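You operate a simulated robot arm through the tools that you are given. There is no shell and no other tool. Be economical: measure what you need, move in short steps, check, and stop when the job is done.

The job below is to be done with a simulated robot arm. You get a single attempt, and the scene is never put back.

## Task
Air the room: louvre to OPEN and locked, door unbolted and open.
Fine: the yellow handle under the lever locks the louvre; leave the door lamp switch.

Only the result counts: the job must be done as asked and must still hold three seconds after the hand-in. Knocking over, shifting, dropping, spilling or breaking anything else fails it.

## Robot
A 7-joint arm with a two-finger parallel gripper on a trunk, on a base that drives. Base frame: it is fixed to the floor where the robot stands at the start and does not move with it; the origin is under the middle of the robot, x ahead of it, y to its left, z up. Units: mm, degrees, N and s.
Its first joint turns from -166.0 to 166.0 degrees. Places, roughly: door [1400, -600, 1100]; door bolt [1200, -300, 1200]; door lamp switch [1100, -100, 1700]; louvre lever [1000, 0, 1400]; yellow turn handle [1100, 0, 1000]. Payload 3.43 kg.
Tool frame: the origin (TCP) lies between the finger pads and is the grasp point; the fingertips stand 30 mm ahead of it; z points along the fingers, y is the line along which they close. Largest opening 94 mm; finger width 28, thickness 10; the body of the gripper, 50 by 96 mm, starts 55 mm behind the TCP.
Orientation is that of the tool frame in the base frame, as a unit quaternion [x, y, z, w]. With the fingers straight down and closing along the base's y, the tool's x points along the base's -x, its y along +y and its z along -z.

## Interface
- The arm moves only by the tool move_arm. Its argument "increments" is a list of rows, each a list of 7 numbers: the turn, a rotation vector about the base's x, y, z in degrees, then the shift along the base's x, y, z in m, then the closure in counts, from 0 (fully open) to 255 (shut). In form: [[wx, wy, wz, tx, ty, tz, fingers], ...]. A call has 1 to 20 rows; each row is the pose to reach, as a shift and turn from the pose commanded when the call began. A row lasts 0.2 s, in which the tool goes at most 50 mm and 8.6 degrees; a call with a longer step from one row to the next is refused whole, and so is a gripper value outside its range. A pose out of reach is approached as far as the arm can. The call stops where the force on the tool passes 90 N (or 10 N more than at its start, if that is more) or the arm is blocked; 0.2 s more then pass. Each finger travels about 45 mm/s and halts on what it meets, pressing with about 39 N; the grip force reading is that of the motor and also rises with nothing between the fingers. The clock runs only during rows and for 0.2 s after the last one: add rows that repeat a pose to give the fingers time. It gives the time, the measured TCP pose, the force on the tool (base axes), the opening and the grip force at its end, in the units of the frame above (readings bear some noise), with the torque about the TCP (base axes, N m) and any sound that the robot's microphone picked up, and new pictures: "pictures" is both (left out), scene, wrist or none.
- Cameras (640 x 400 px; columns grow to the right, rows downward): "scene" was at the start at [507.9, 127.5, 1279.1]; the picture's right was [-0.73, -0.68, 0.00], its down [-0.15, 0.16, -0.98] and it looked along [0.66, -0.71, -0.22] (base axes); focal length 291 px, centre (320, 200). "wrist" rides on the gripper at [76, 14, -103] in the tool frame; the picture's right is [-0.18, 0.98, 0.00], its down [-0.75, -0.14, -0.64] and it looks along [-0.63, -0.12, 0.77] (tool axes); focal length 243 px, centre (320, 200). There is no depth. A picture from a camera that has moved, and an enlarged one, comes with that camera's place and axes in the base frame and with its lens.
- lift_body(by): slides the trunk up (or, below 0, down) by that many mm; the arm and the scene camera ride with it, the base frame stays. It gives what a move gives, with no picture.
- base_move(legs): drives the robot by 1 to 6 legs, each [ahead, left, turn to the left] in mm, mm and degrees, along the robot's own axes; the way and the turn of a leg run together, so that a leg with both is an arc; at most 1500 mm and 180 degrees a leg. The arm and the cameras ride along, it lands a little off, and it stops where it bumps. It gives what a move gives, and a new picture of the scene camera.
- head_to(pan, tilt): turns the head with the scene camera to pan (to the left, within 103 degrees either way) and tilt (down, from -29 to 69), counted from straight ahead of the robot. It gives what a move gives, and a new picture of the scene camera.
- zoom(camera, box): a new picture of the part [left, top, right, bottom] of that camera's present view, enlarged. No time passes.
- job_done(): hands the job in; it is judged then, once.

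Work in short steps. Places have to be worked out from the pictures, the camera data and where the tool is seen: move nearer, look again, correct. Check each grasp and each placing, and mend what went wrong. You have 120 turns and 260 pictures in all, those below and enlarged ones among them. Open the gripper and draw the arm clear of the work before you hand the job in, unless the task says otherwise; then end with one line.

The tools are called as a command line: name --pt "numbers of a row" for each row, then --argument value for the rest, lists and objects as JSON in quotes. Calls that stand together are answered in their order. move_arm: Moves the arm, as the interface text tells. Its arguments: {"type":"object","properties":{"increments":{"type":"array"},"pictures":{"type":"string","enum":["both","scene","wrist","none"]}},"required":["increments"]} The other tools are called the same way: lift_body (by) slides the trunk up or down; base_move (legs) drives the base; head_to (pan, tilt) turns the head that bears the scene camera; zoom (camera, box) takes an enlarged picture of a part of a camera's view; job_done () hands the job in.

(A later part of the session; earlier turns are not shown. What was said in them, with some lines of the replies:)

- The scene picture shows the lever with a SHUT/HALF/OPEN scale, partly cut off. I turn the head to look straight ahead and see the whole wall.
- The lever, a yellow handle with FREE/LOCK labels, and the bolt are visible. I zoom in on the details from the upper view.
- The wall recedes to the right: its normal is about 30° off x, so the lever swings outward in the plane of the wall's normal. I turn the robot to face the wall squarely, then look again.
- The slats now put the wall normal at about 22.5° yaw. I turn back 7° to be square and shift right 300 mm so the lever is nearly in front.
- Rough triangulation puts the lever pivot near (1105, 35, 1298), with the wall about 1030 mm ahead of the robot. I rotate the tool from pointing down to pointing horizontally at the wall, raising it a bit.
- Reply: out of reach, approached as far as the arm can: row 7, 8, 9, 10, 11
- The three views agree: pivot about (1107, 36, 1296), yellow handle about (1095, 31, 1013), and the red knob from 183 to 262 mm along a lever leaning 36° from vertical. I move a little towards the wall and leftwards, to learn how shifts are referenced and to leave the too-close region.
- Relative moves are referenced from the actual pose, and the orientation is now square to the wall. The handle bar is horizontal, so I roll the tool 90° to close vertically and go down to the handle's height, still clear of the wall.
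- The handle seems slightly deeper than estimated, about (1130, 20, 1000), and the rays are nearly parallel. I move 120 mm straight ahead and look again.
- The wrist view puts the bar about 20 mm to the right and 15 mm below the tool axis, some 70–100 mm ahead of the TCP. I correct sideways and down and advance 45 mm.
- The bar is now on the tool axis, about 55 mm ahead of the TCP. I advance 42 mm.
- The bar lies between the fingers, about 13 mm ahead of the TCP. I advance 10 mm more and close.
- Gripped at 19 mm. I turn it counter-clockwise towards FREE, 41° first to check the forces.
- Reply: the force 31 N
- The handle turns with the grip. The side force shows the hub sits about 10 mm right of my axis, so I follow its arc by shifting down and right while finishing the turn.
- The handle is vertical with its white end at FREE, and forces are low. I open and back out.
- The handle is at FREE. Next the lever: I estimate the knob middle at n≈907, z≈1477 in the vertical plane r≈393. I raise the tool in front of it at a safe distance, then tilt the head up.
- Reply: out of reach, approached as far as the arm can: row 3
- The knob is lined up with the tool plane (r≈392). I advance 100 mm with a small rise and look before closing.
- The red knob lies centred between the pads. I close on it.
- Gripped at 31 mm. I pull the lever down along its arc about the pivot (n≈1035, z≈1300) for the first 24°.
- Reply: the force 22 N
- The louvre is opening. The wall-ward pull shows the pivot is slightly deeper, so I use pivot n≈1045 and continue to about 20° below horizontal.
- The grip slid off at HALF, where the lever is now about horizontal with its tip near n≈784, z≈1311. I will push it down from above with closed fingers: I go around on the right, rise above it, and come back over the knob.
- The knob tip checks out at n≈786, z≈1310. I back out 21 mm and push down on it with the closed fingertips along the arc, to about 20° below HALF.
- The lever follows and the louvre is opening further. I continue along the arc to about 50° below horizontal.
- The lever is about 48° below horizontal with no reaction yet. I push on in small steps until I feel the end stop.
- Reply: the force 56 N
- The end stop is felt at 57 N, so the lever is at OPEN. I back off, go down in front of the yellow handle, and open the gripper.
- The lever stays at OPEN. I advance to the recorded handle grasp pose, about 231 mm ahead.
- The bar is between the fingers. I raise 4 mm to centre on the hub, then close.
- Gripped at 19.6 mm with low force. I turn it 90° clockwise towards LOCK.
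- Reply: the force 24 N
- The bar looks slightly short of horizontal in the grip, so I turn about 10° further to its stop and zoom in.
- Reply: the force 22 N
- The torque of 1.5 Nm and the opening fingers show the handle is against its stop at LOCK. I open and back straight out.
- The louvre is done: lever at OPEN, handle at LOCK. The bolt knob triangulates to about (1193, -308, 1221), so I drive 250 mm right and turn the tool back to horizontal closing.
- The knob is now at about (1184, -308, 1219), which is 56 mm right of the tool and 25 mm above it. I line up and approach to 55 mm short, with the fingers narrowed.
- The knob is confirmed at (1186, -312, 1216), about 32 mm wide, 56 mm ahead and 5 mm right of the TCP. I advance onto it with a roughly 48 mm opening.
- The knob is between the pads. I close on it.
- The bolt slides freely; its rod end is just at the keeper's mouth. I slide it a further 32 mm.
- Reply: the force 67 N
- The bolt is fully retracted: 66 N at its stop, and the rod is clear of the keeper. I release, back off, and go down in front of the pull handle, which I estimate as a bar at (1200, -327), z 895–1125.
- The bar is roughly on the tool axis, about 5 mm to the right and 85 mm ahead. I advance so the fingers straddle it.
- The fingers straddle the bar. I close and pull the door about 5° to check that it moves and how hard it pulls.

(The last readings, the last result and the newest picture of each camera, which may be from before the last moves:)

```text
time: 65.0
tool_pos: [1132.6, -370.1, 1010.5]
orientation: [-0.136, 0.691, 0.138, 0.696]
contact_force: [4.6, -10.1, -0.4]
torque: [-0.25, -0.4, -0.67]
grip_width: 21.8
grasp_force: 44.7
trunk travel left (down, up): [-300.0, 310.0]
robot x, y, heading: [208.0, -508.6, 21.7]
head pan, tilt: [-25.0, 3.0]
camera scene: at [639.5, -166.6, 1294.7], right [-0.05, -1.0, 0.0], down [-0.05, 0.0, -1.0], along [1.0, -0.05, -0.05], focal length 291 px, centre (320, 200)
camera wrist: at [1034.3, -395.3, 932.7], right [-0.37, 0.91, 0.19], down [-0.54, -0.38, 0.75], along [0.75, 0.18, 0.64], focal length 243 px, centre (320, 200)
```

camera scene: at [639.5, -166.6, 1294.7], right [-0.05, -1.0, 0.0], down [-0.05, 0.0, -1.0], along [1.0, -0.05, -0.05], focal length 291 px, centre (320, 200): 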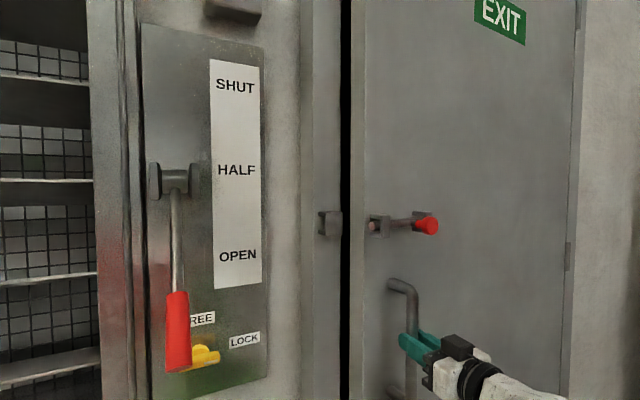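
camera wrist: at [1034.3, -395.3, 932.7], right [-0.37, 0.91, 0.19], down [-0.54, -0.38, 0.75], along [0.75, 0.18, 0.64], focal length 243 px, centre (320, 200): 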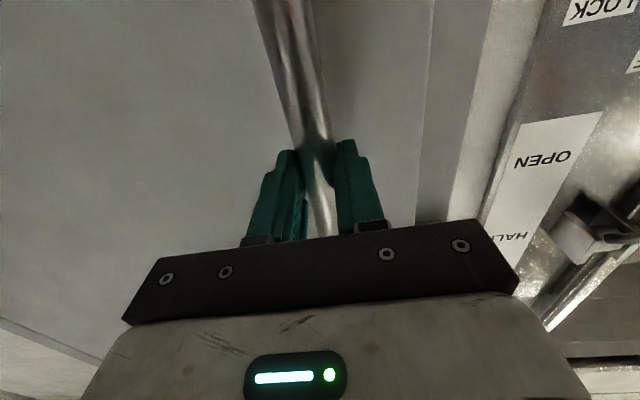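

The door swings easily with little force. I continue the arc to about 20°, with a slightly smaller radius.

move_arm --pt "0 0 0 -0.016 -0.011 0 255" --pt "0 0 0 -0.032 -0.022 0 255" --pt "0 0 0 -0.048 -0.033 0 255" --pt "0 0 0 -0.0645 -0.0455 0 255" --pt "0 0 0 -0.081 -0.0585 0 255" --pt "0 0 0 -0.097 -0.0716 0 255" --pt "0 0 0 -0.112 -0.086 0 255" --pt "0 0 0 -0.127 -0.1005 0 255" --pt "0 0 0 -0.1418 -0.115 0 255"

```text
time: 67.0
tool_pos: [990.7, -481.8, 1010.5]
orientation: [-0.14, 0.69, 0.141, 0.696]
contact_force: [-28.2, 26.3, 3.5]
torque: [-0.5, 0.82, 0.53]
grip_width: 21.9
grasp_force: 45.9
trunk travel left (down, up): [-300.0, 310.0]
robot x, y, heading: [210.8, -508.3, 22.0]
head pan, tilt: [-25.0, 3.0]
camera scene: at [637.4, -164.3, 1294.9], right [-0.05, -1.0, 0.0], down [-0.05, 0.0, -1.0], along [1.0, -0.05, -0.05], focal length 291 px, centre (320, 200)
camera wrist: at [891.5, -506.6, 932.4], right [-0.39, 0.9, 0.18], down [-0.54, -0.38, 0.75], along [0.75, 0.19, 0.64], focal length 243 px, centre (320, 200)
```

scene: 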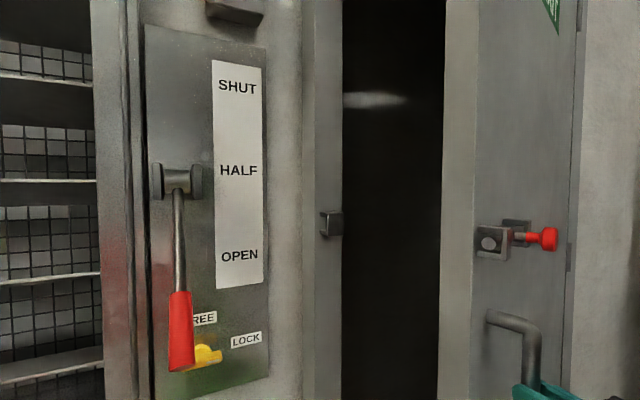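
wrist: 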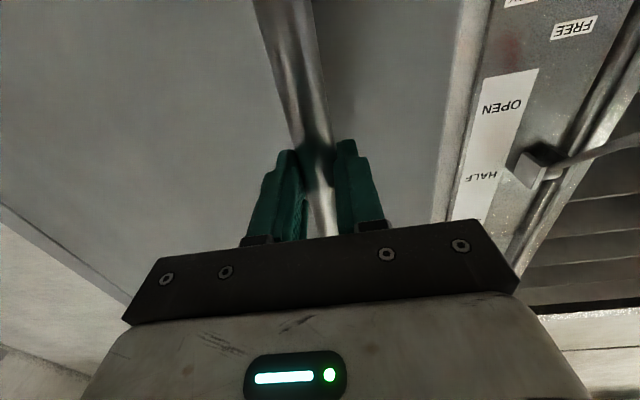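

The door is about 20° open. From here I will push it from its inner side: I release the bar and back the base 80 mm.

move_arm --pt "0 0 0 0.004 0.004 0 0" --pt "0 0 0 0.004 0.004 0 0" --pt "0 0 0 0.004 0.004 0 0" --pt "0 0 0 0.004 0.004 0 0" --pictures "none"

base_move --legs '[[-80, 0, 0]]'

head_to --pan -50 --tilt 10

```text
time: 68.0
tool_pos: [995.2, -481.6, 1009.0]
orientation: [-0.137, 0.69, 0.139, 0.697]
contact_force: [-0.5, -0.3, 0.8]
torque: [-0.02, 0.0, 0.04]
grip_width: 93.9
grasp_force: 0.0
trunk travel left (down, up): [-300.0, 310.0]
robot x, y, heading: [206.9, -505.2, 21.9]
head pan, tilt: [-25.0, 3.0]
```

```text
time: 69.0
tool_pos: [922.3, -510.5, 1009.6]
orientation: [-0.138, 0.691, 0.14, 0.696]
contact_force: [0.2, -0.4, 0.3]
torque: [0.03, 0.01, -0.02]
grip_width: 94.1
grasp_force: 0.1
trunk travel left (down, up): [-300.0, 310.0]
robot x, y, heading: [136.2, -537.5, 21.9]
head pan, tilt: [-25.0, 3.0]
camera scene: at [566.1, -195.4, 1294.7], right [-0.05, -1.0, 0.0], down [-0.05, 0.0, -1.0], along [1.0, -0.05, -0.05], focal length 291 px, centre (320, 200)
```

scene: 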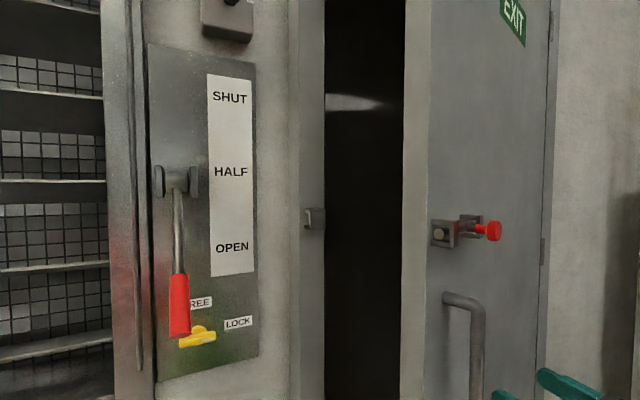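

```text
time: 69.9
tool_pos: [922.7, -510.6, 1008.3]
orientation: [-0.137, 0.69, 0.139, 0.696]
contact_force: [-0.2, -0.4, 0.4]
torque: [0.0, -0.01, 0.02]
grip_width: 94.2
grasp_force: 0.1
trunk travel left (down, up): [-300.0, 310.0]
robot x, y, heading: [137.2, -534.7, 22.0]
head pan, tilt: [-50.0, 10.0]
camera scene: at [557.0, -234.2, 1283.5], right [-0.47, -0.88, 0.0], down [-0.15, 0.08, -0.98], along [0.87, -0.46, -0.17], focal length 291 px, centre (320, 200)
```

scene: 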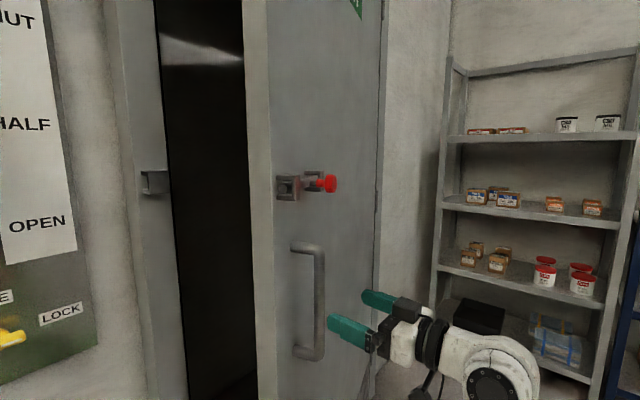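

The gripper is clear. The door's edge is near n≈756–798, r≈722–737, and there is a shelf just right of the hinge, so I should not open past about 75°. I move the tool left of the edge and yaw it to point right, closing the fingers.

move_arm --pt "0 0 0 -0.0172 0.0416 0 60" --pt "0 0 0 -0.0344 0.0832 0 120" --pt "0 0 0 -0.0516 0.1248 0 200" --pt "0 0 0 -0.0688 0.1664 0 255" --pt "0 0 0 -0.086 0.208 0 255" --pt "0 0 -7.8 -0.086 0.208 0 255" --pt "0 0 -15.6 -0.086 0.208 0 255" --pt "0 0 -23.4 -0.086 0.208 0 255" --pt "0 0 -31.2 -0.086 0.208 0 255" --pt "0 0 -39 -0.086 0.208 0 255" --pt "0 0 -46.8 -0.086 0.208 0 255" --pt "0 0 -54.6 -0.086 0.208 0 255" --pt "0 0 -62.4 -0.086 0.208 0 255" --pt "0 0 -70 -0.086 0.208 0 255"

```text
time: 72.9
tool_pos: [835.8, -302.8, 1009.5]
orientation: [0.285, 0.644, -0.286, 0.65]
contact_force: [0.5, -0.3, 0.0]
torque: [0.03, 0.03, 0.01]
grip_width: 0.1
grasp_force: 33.2
out of reach, approached as far as the arm can: row 1, 2, 3, 4, 5, 6, 7
trunk travel left (down, up): [-300.0, 310.0]
robot x, y, heading: [133.5, -535.9, 21.9]
head pan, tilt: [-50.0, 10.0]
camera scene: at [556.8, -234.3, 1283.5], right [-0.47, -0.88, 0.0], down [-0.15, 0.08, -0.98], along [0.87, -0.46, -0.17], focal length 291 px, centre (320, 200)
camera wrist: at [779.3, -215.7, 932.7], right [0.72, 0.66, 0.19], down [-0.54, 0.38, 0.75], along [0.43, -0.64, 0.64], focal length 243 px, centre (320, 200)
```

scene: 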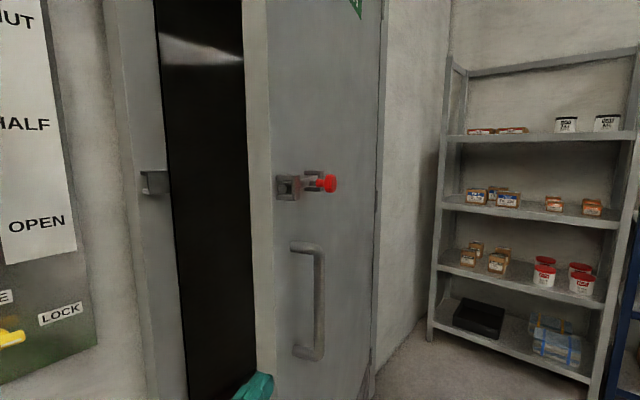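
wrist: 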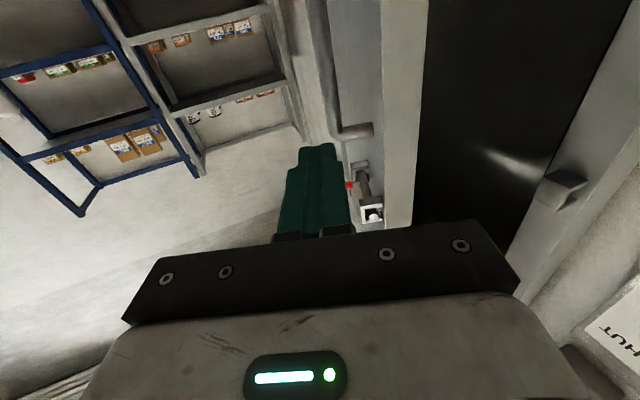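

The tool is left of the edge, pointing right; the door's inner corner checks out near n≈820, r≈722. I move forward into the doorway gap and then right, so the fingers sit behind the door's inner face.

move_arm --pt "0 0 0 0.044 0.014 0 255" --pt "0 0 0 0.088 0.028 0 255" --pt "0 0 0 0.132 0.042 0 255" --pt "0 0 0 0.176 0.056 0 255" --pt "0 0 0 0.219 0.069 0 255" --pt "0 0 0 0.234 0.033 0 255" --pt "0 0 0 0.248 -0.002 0 255" --pt "0 0 0 0.263 -0.037 0 255" --pt "0 0 0 0.263 -0.037 0 255"

```text
time: 74.9
tool_pos: [1099.1, -342.2, 1010.0]
orientation: [0.283, 0.644, -0.285, 0.651]
contact_force: [0.2, 0.1, 0.9]
torque: [0.02, -0.03, -0.04]
grip_width: 0.0
grasp_force: 33.9
trunk travel left (down, up): [-300.0, 310.0]
robot x, y, heading: [133.1, -536.3, 22.0]
head pan, tilt: [-50.0, 10.0]
camera scene: at [557.0, -234.2, 1283.5], right [-0.47, -0.88, 0.0], down [-0.15, 0.08, -0.98], along [0.87, -0.46, -0.17], focal length 291 px, centre (320, 200)
camera wrist: at [1041.8, -256.9, 931.8], right [0.72, 0.67, 0.19], down [-0.54, 0.38, 0.75], along [0.43, -0.64, 0.64], focal length 243 px, centre (320, 200)
```

scene: 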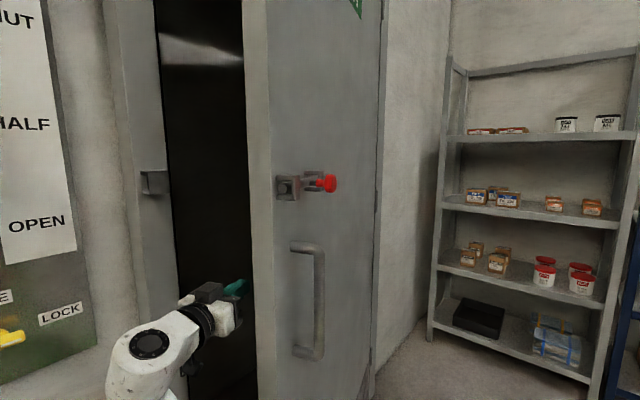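
wrist: 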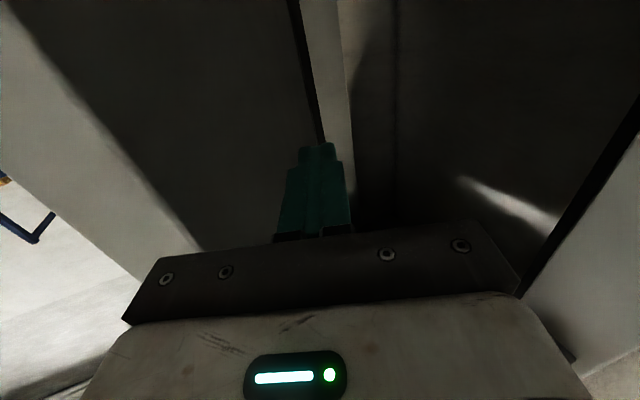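

The fingers are behind the door. I sweep towards the robot and right along an arc about the hinge (roughly n 1027, r 1490) to push the door open.

move_arm --pt "0 0 0 -0.017 -0.011 0 255" --pt "0 0 0 -0.034 -0.023 0 255" --pt "0 0 0 -0.05 -0.036 0 255" --pt "0 0 0 -0.066 -0.049 0 255" --pt "0 0 0 -0.082 -0.062 0 255" --pt "0 0 0 -0.098 -0.0757 0 255" --pt "0 0 0 -0.113 -0.091 0 255" --pt "0 0 0 -0.128 -0.107 0 255" --pt "0 0 0 -0.143 -0.123 0 255" --pt "0 0 0 -0.157 -0.139 0 255" --pt "0 0 0 -0.171 -0.155 0 255" --pt "0 0 0 -0.1847 -0.1708 0 255"

```text
time: 77.5
tool_pos: [914.1, -512.2, 1008.6]
orientation: [0.283, 0.645, -0.285, 0.65]
contact_force: [-0.4, 0.1, 0.3]
torque: [0.01, 0.0, 0.03]
grip_width: 0.0
grasp_force: 33.0
trunk travel left (down, up): [-300.0, 310.0]
robot x, y, heading: [134.6, -535.7, 21.7]
head pan, tilt: [-50.0, 10.0]
camera scene: at [557.0, -234.3, 1283.5], right [-0.47, -0.88, 0.0], down [-0.15, 0.08, -0.98], along [0.87, -0.46, -0.17], focal length 291 px, centre (320, 200)
camera wrist: at [857.4, -426.3, 931.8], right [0.72, 0.67, 0.19], down [-0.54, 0.38, 0.75], along [0.43, -0.64, 0.64], focal length 243 px, centre (320, 200)
```

scene: 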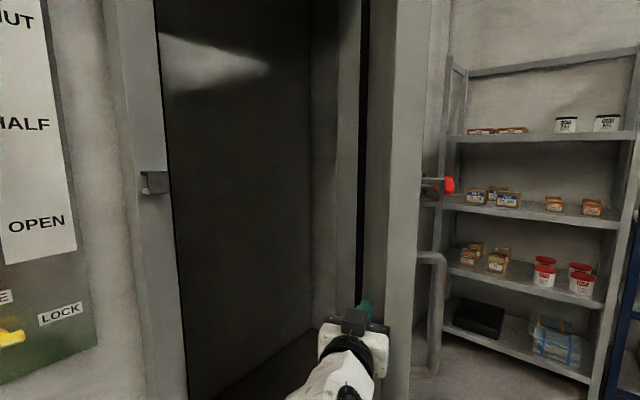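
wrist: 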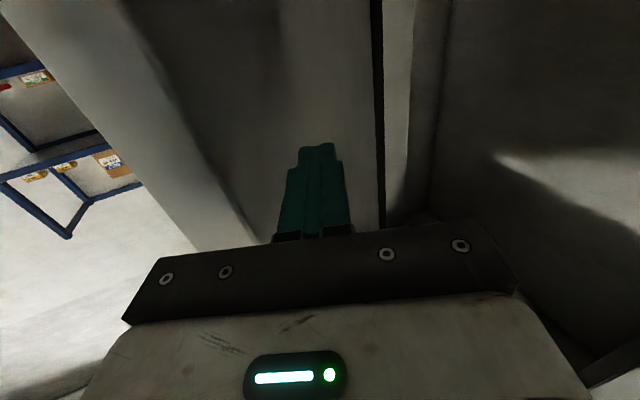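

The door follows, now about 40° open with negligible force. I continue along the arc.

move_arm --pt "0 0 0 -0.012 -0.017 0 255" --pt "0 0 0 -0.024 -0.035 0 255" --pt "0 0 0 -0.036 -0.053 0 255" --pt "0 0 0 -0.047 -0.071 0 255" --pt "0 0 0 -0.058 -0.089 0 255" --pt "0 0 0 -0.069 -0.1076 0 255" --pt "0 0 0 -0.078 -0.127 0 255" --pt "0 0 0 -0.087 -0.147 0 255" --pt "0 0 0 -0.095 -0.167 0 255" --pt "0 0 0 -0.103 -0.187 0 255" --pt "0 0 0 -0.111 -0.207 0 255" --pt "0 0 0 -0.118 -0.2266 0 255"

```text
time: 80.1
tool_pos: [797.3, -737.6, 1009.8]
orientation: [0.283, 0.645, -0.285, 0.65]
contact_force: [0.7, 0.5, 0.7]
torque: [0.02, -0.01, -0.01]
grip_width: 0.0
grasp_force: 33.2
trunk travel left (down, up): [-300.0, 310.0]
robot x, y, heading: [136.4, -536.6, 21.9]
head pan, tilt: [-50.0, 10.0]
camera scene: at [556.9, -234.3, 1283.5], right [-0.47, -0.88, 0.0], down [-0.15, 0.08, -0.98], along [0.87, -0.46, -0.17], focal length 291 px, centre (320, 200)
camera wrist: at [739.5, -652.0, 933.3], right [0.72, 0.67, 0.18], down [-0.54, 0.38, 0.75], along [0.43, -0.64, 0.64], focal length 243 px, centre (320, 200)
```

scene: 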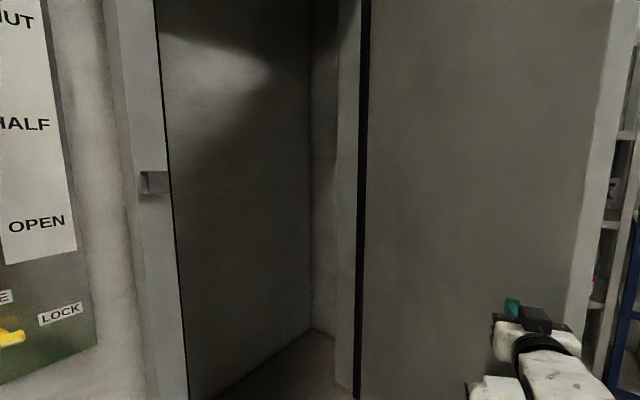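
wrist: 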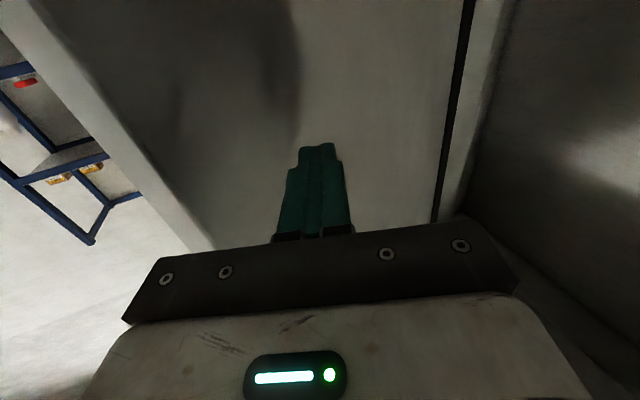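

The door is about 53° open. I push on to about 70°, which still stays clear of the shelf.

move_arm --pt "0 0 0 -0.006 -0.021 0 255" --pt "0 0 0 -0.012 -0.042 0 255" --pt "0 0 0 -0.017 -0.063 0 255" --pt "0 0 0 -0.021 -0.084 0 255" --pt "0 0 0 -0.025 -0.105 0 255" --pt "0 0 0 -0.028 -0.1256 0 255" --pt "0 0 0 -0.03 -0.146 0 255" --pt "0 0 0 -0.032 -0.167 0 255" --pt "0 0 0 -0.033 -0.188 0 255" --pt "0 0 0 -0.034 -0.208 0 255" --pt "0 0 0 -0.034 -0.228 0 255"

```text
time: 82.5
tool_pos: [763.1, -964.4, 1012.0]
orientation: [0.283, 0.645, -0.285, 0.651]
contact_force: [-0.5, 0.2, 0.3]
torque: [0.02, 0.0, 0.04]
grip_width: 0.0
grasp_force: 33.0
trunk travel left (down, up): [-300.0, 310.0]
robot x, y, heading: [133.3, -539.3, 22.2]
head pan, tilt: [-50.0, 10.0]
camera scene: at [556.9, -234.3, 1283.5], right [-0.47, -0.88, 0.0], down [-0.15, 0.08, -0.98], along [0.87, -0.46, -0.17], focal length 291 px, centre (320, 200)
camera wrist: at [705.2, -878.1, 933.2], right [0.72, 0.67, 0.19], down [-0.54, 0.38, 0.75], along [0.43, -0.64, 0.64], focal length 243 px, centre (320, 200)
```

scene: 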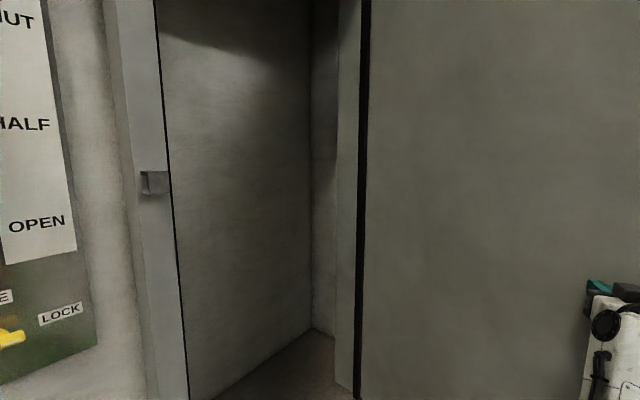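
wrist: 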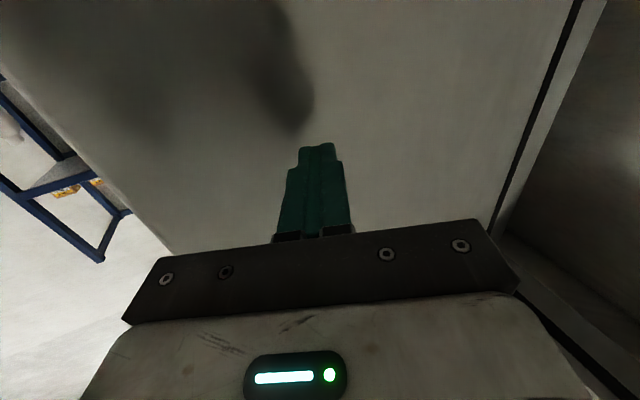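

The door is about 70° open. I draw the arm back to the left away from it, open the gripper, and check that everything stays put.

move_arm --pt "0 0 0 -0.017 0.0416 0 255" --pt "0 0 0 -0.034 0.083 0 200" --pt "0 0 0 -0.051 0.1248 0 100" --pt "0 0 0 -0.068 0.166 0 0" --pt "0 0 0 -0.085 0.207 0 0" --pt "0 0 0 -0.085 0.207 0 0" --pt "0 0 0 -0.085 0.207 0 0" --pt "0 0 0 -0.085 0.207 0 0" --pt "0 0 0 -0.085 0.207 0 0" --pt "0 0 0 -0.085 0.207 0 0"

head_to --pan -20 --tilt 10

zoom --camera "scene" --box '[60, 40, 300, 390]'

head_to --pan -75 --tilt 12

```text
time: 84.7
tool_pos: [700.0, -809.6, 1010.1]
orientation: [0.284, 0.644, -0.285, 0.65]
contact_force: [0.1, -0.2, -0.4]
torque: [-0.01, 0.0, -0.02]
grip_width: 94.1
grasp_force: 0.0
out of reach, approached as far as the arm can: row 4, 5, 6, 7, 8, 9, 10
trunk travel left (down, up): [-300.0, 310.0]
robot x, y, heading: [135.4, -538.2, 21.7]
head pan, tilt: [-50.0, 10.0]
camera scene: at [556.9, -234.3, 1283.5], right [-0.47, -0.88, 0.0], down [-0.15, 0.08, -0.98], along [0.87, -0.46, -0.17], focal length 291 px, centre (320, 200)
camera wrist: at [642.3, -724.0, 932.5], right [0.72, 0.67, 0.19], down [-0.54, 0.38, 0.75], along [0.43, -0.64, 0.64], focal length 243 px, centre (320, 200)
```

scene: 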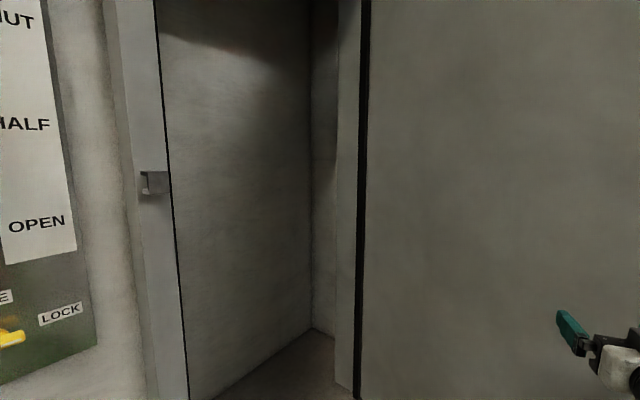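
wrist: 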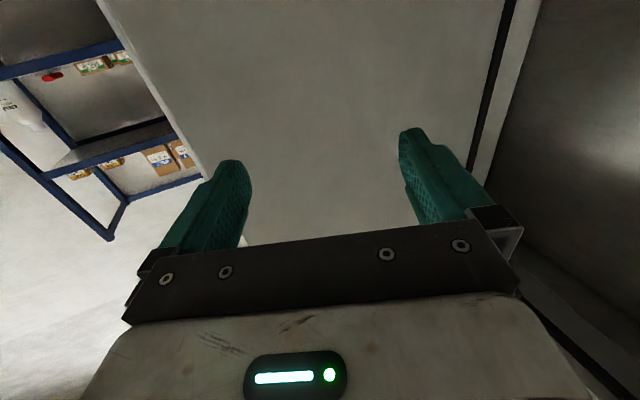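

```text
time: 85.7
tool_pos: [700.1, -810.2, 1009.7]
orientation: [0.283, 0.644, -0.285, 0.651]
contact_force: [0.0, 0.5, -0.5]
torque: [-0.03, 0.02, -0.04]
grip_width: 94.2
grasp_force: 0.1
trunk travel left (down, up): [-300.0, 310.0]
robot x, y, heading: [135.0, -539.3, 21.8]
head pan, tilt: [-20.0, 10.0]
camera scene: at [567.8, -187.5, 1283.5], right [0.03, -1.0, 0.0], down [-0.17, -0.01, -0.98], along [0.98, 0.03, -0.17], focal length 291 px, centre (320, 200)
```

scene: 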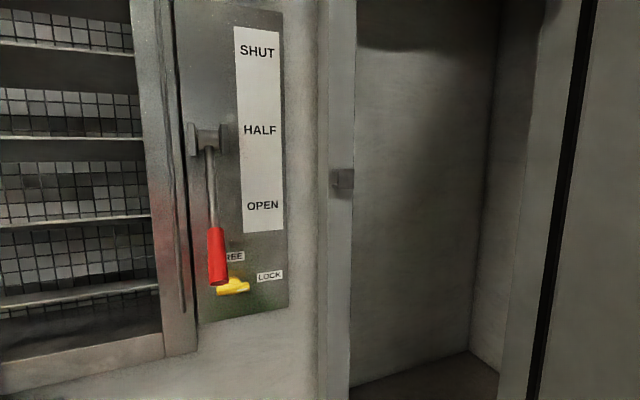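

```text
1.14 times, centred on (180, 215) of scene
camera zoom: at [567.8, -187.5, 1283.5], right [0.03, -1.0, 0.0], down [-0.17, -0.01, -0.98], along [0.98, 0.03, -0.17], focal length 333 px, centre (480, 183)
```

zoom: 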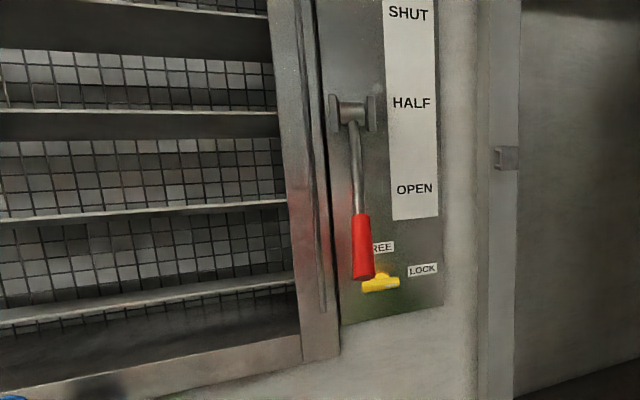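

```text
time: 86.9
tool_pos: [698.7, -810.2, 1011.0]
orientation: [0.283, 0.645, -0.285, 0.651]
contact_force: [0.8, 0.0, 0.2]
torque: [-0.01, 0.02, 0.01]
grip_width: 94.1
grasp_force: 0.2
trunk travel left (down, up): [-300.0, 310.0]
robot x, y, heading: [135.0, -538.6, 21.8]
head pan, tilt: [-75.0, 12.0]
camera scene: at [530.9, -265.1, 1280.3], right [-0.8, -0.6, 0.0], down [-0.13, 0.17, -0.98], along [0.59, -0.78, -0.21], focal length 291 px, centre (320, 200)
```

scene: 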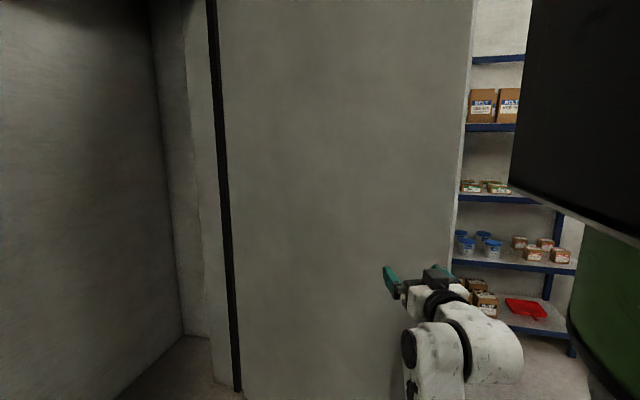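

The louvre lever is at OPEN with the handle at LOCK, the bolt is withdrawn, and the door stands still about 70° open. The arm is clear with the gripper open, so I hand in.

job_done

```text
The job is handed in.
```

The louvre is at OPEN and locked, and the door is unbolted and standing about 70° open; I did not touch the door lamp switch.
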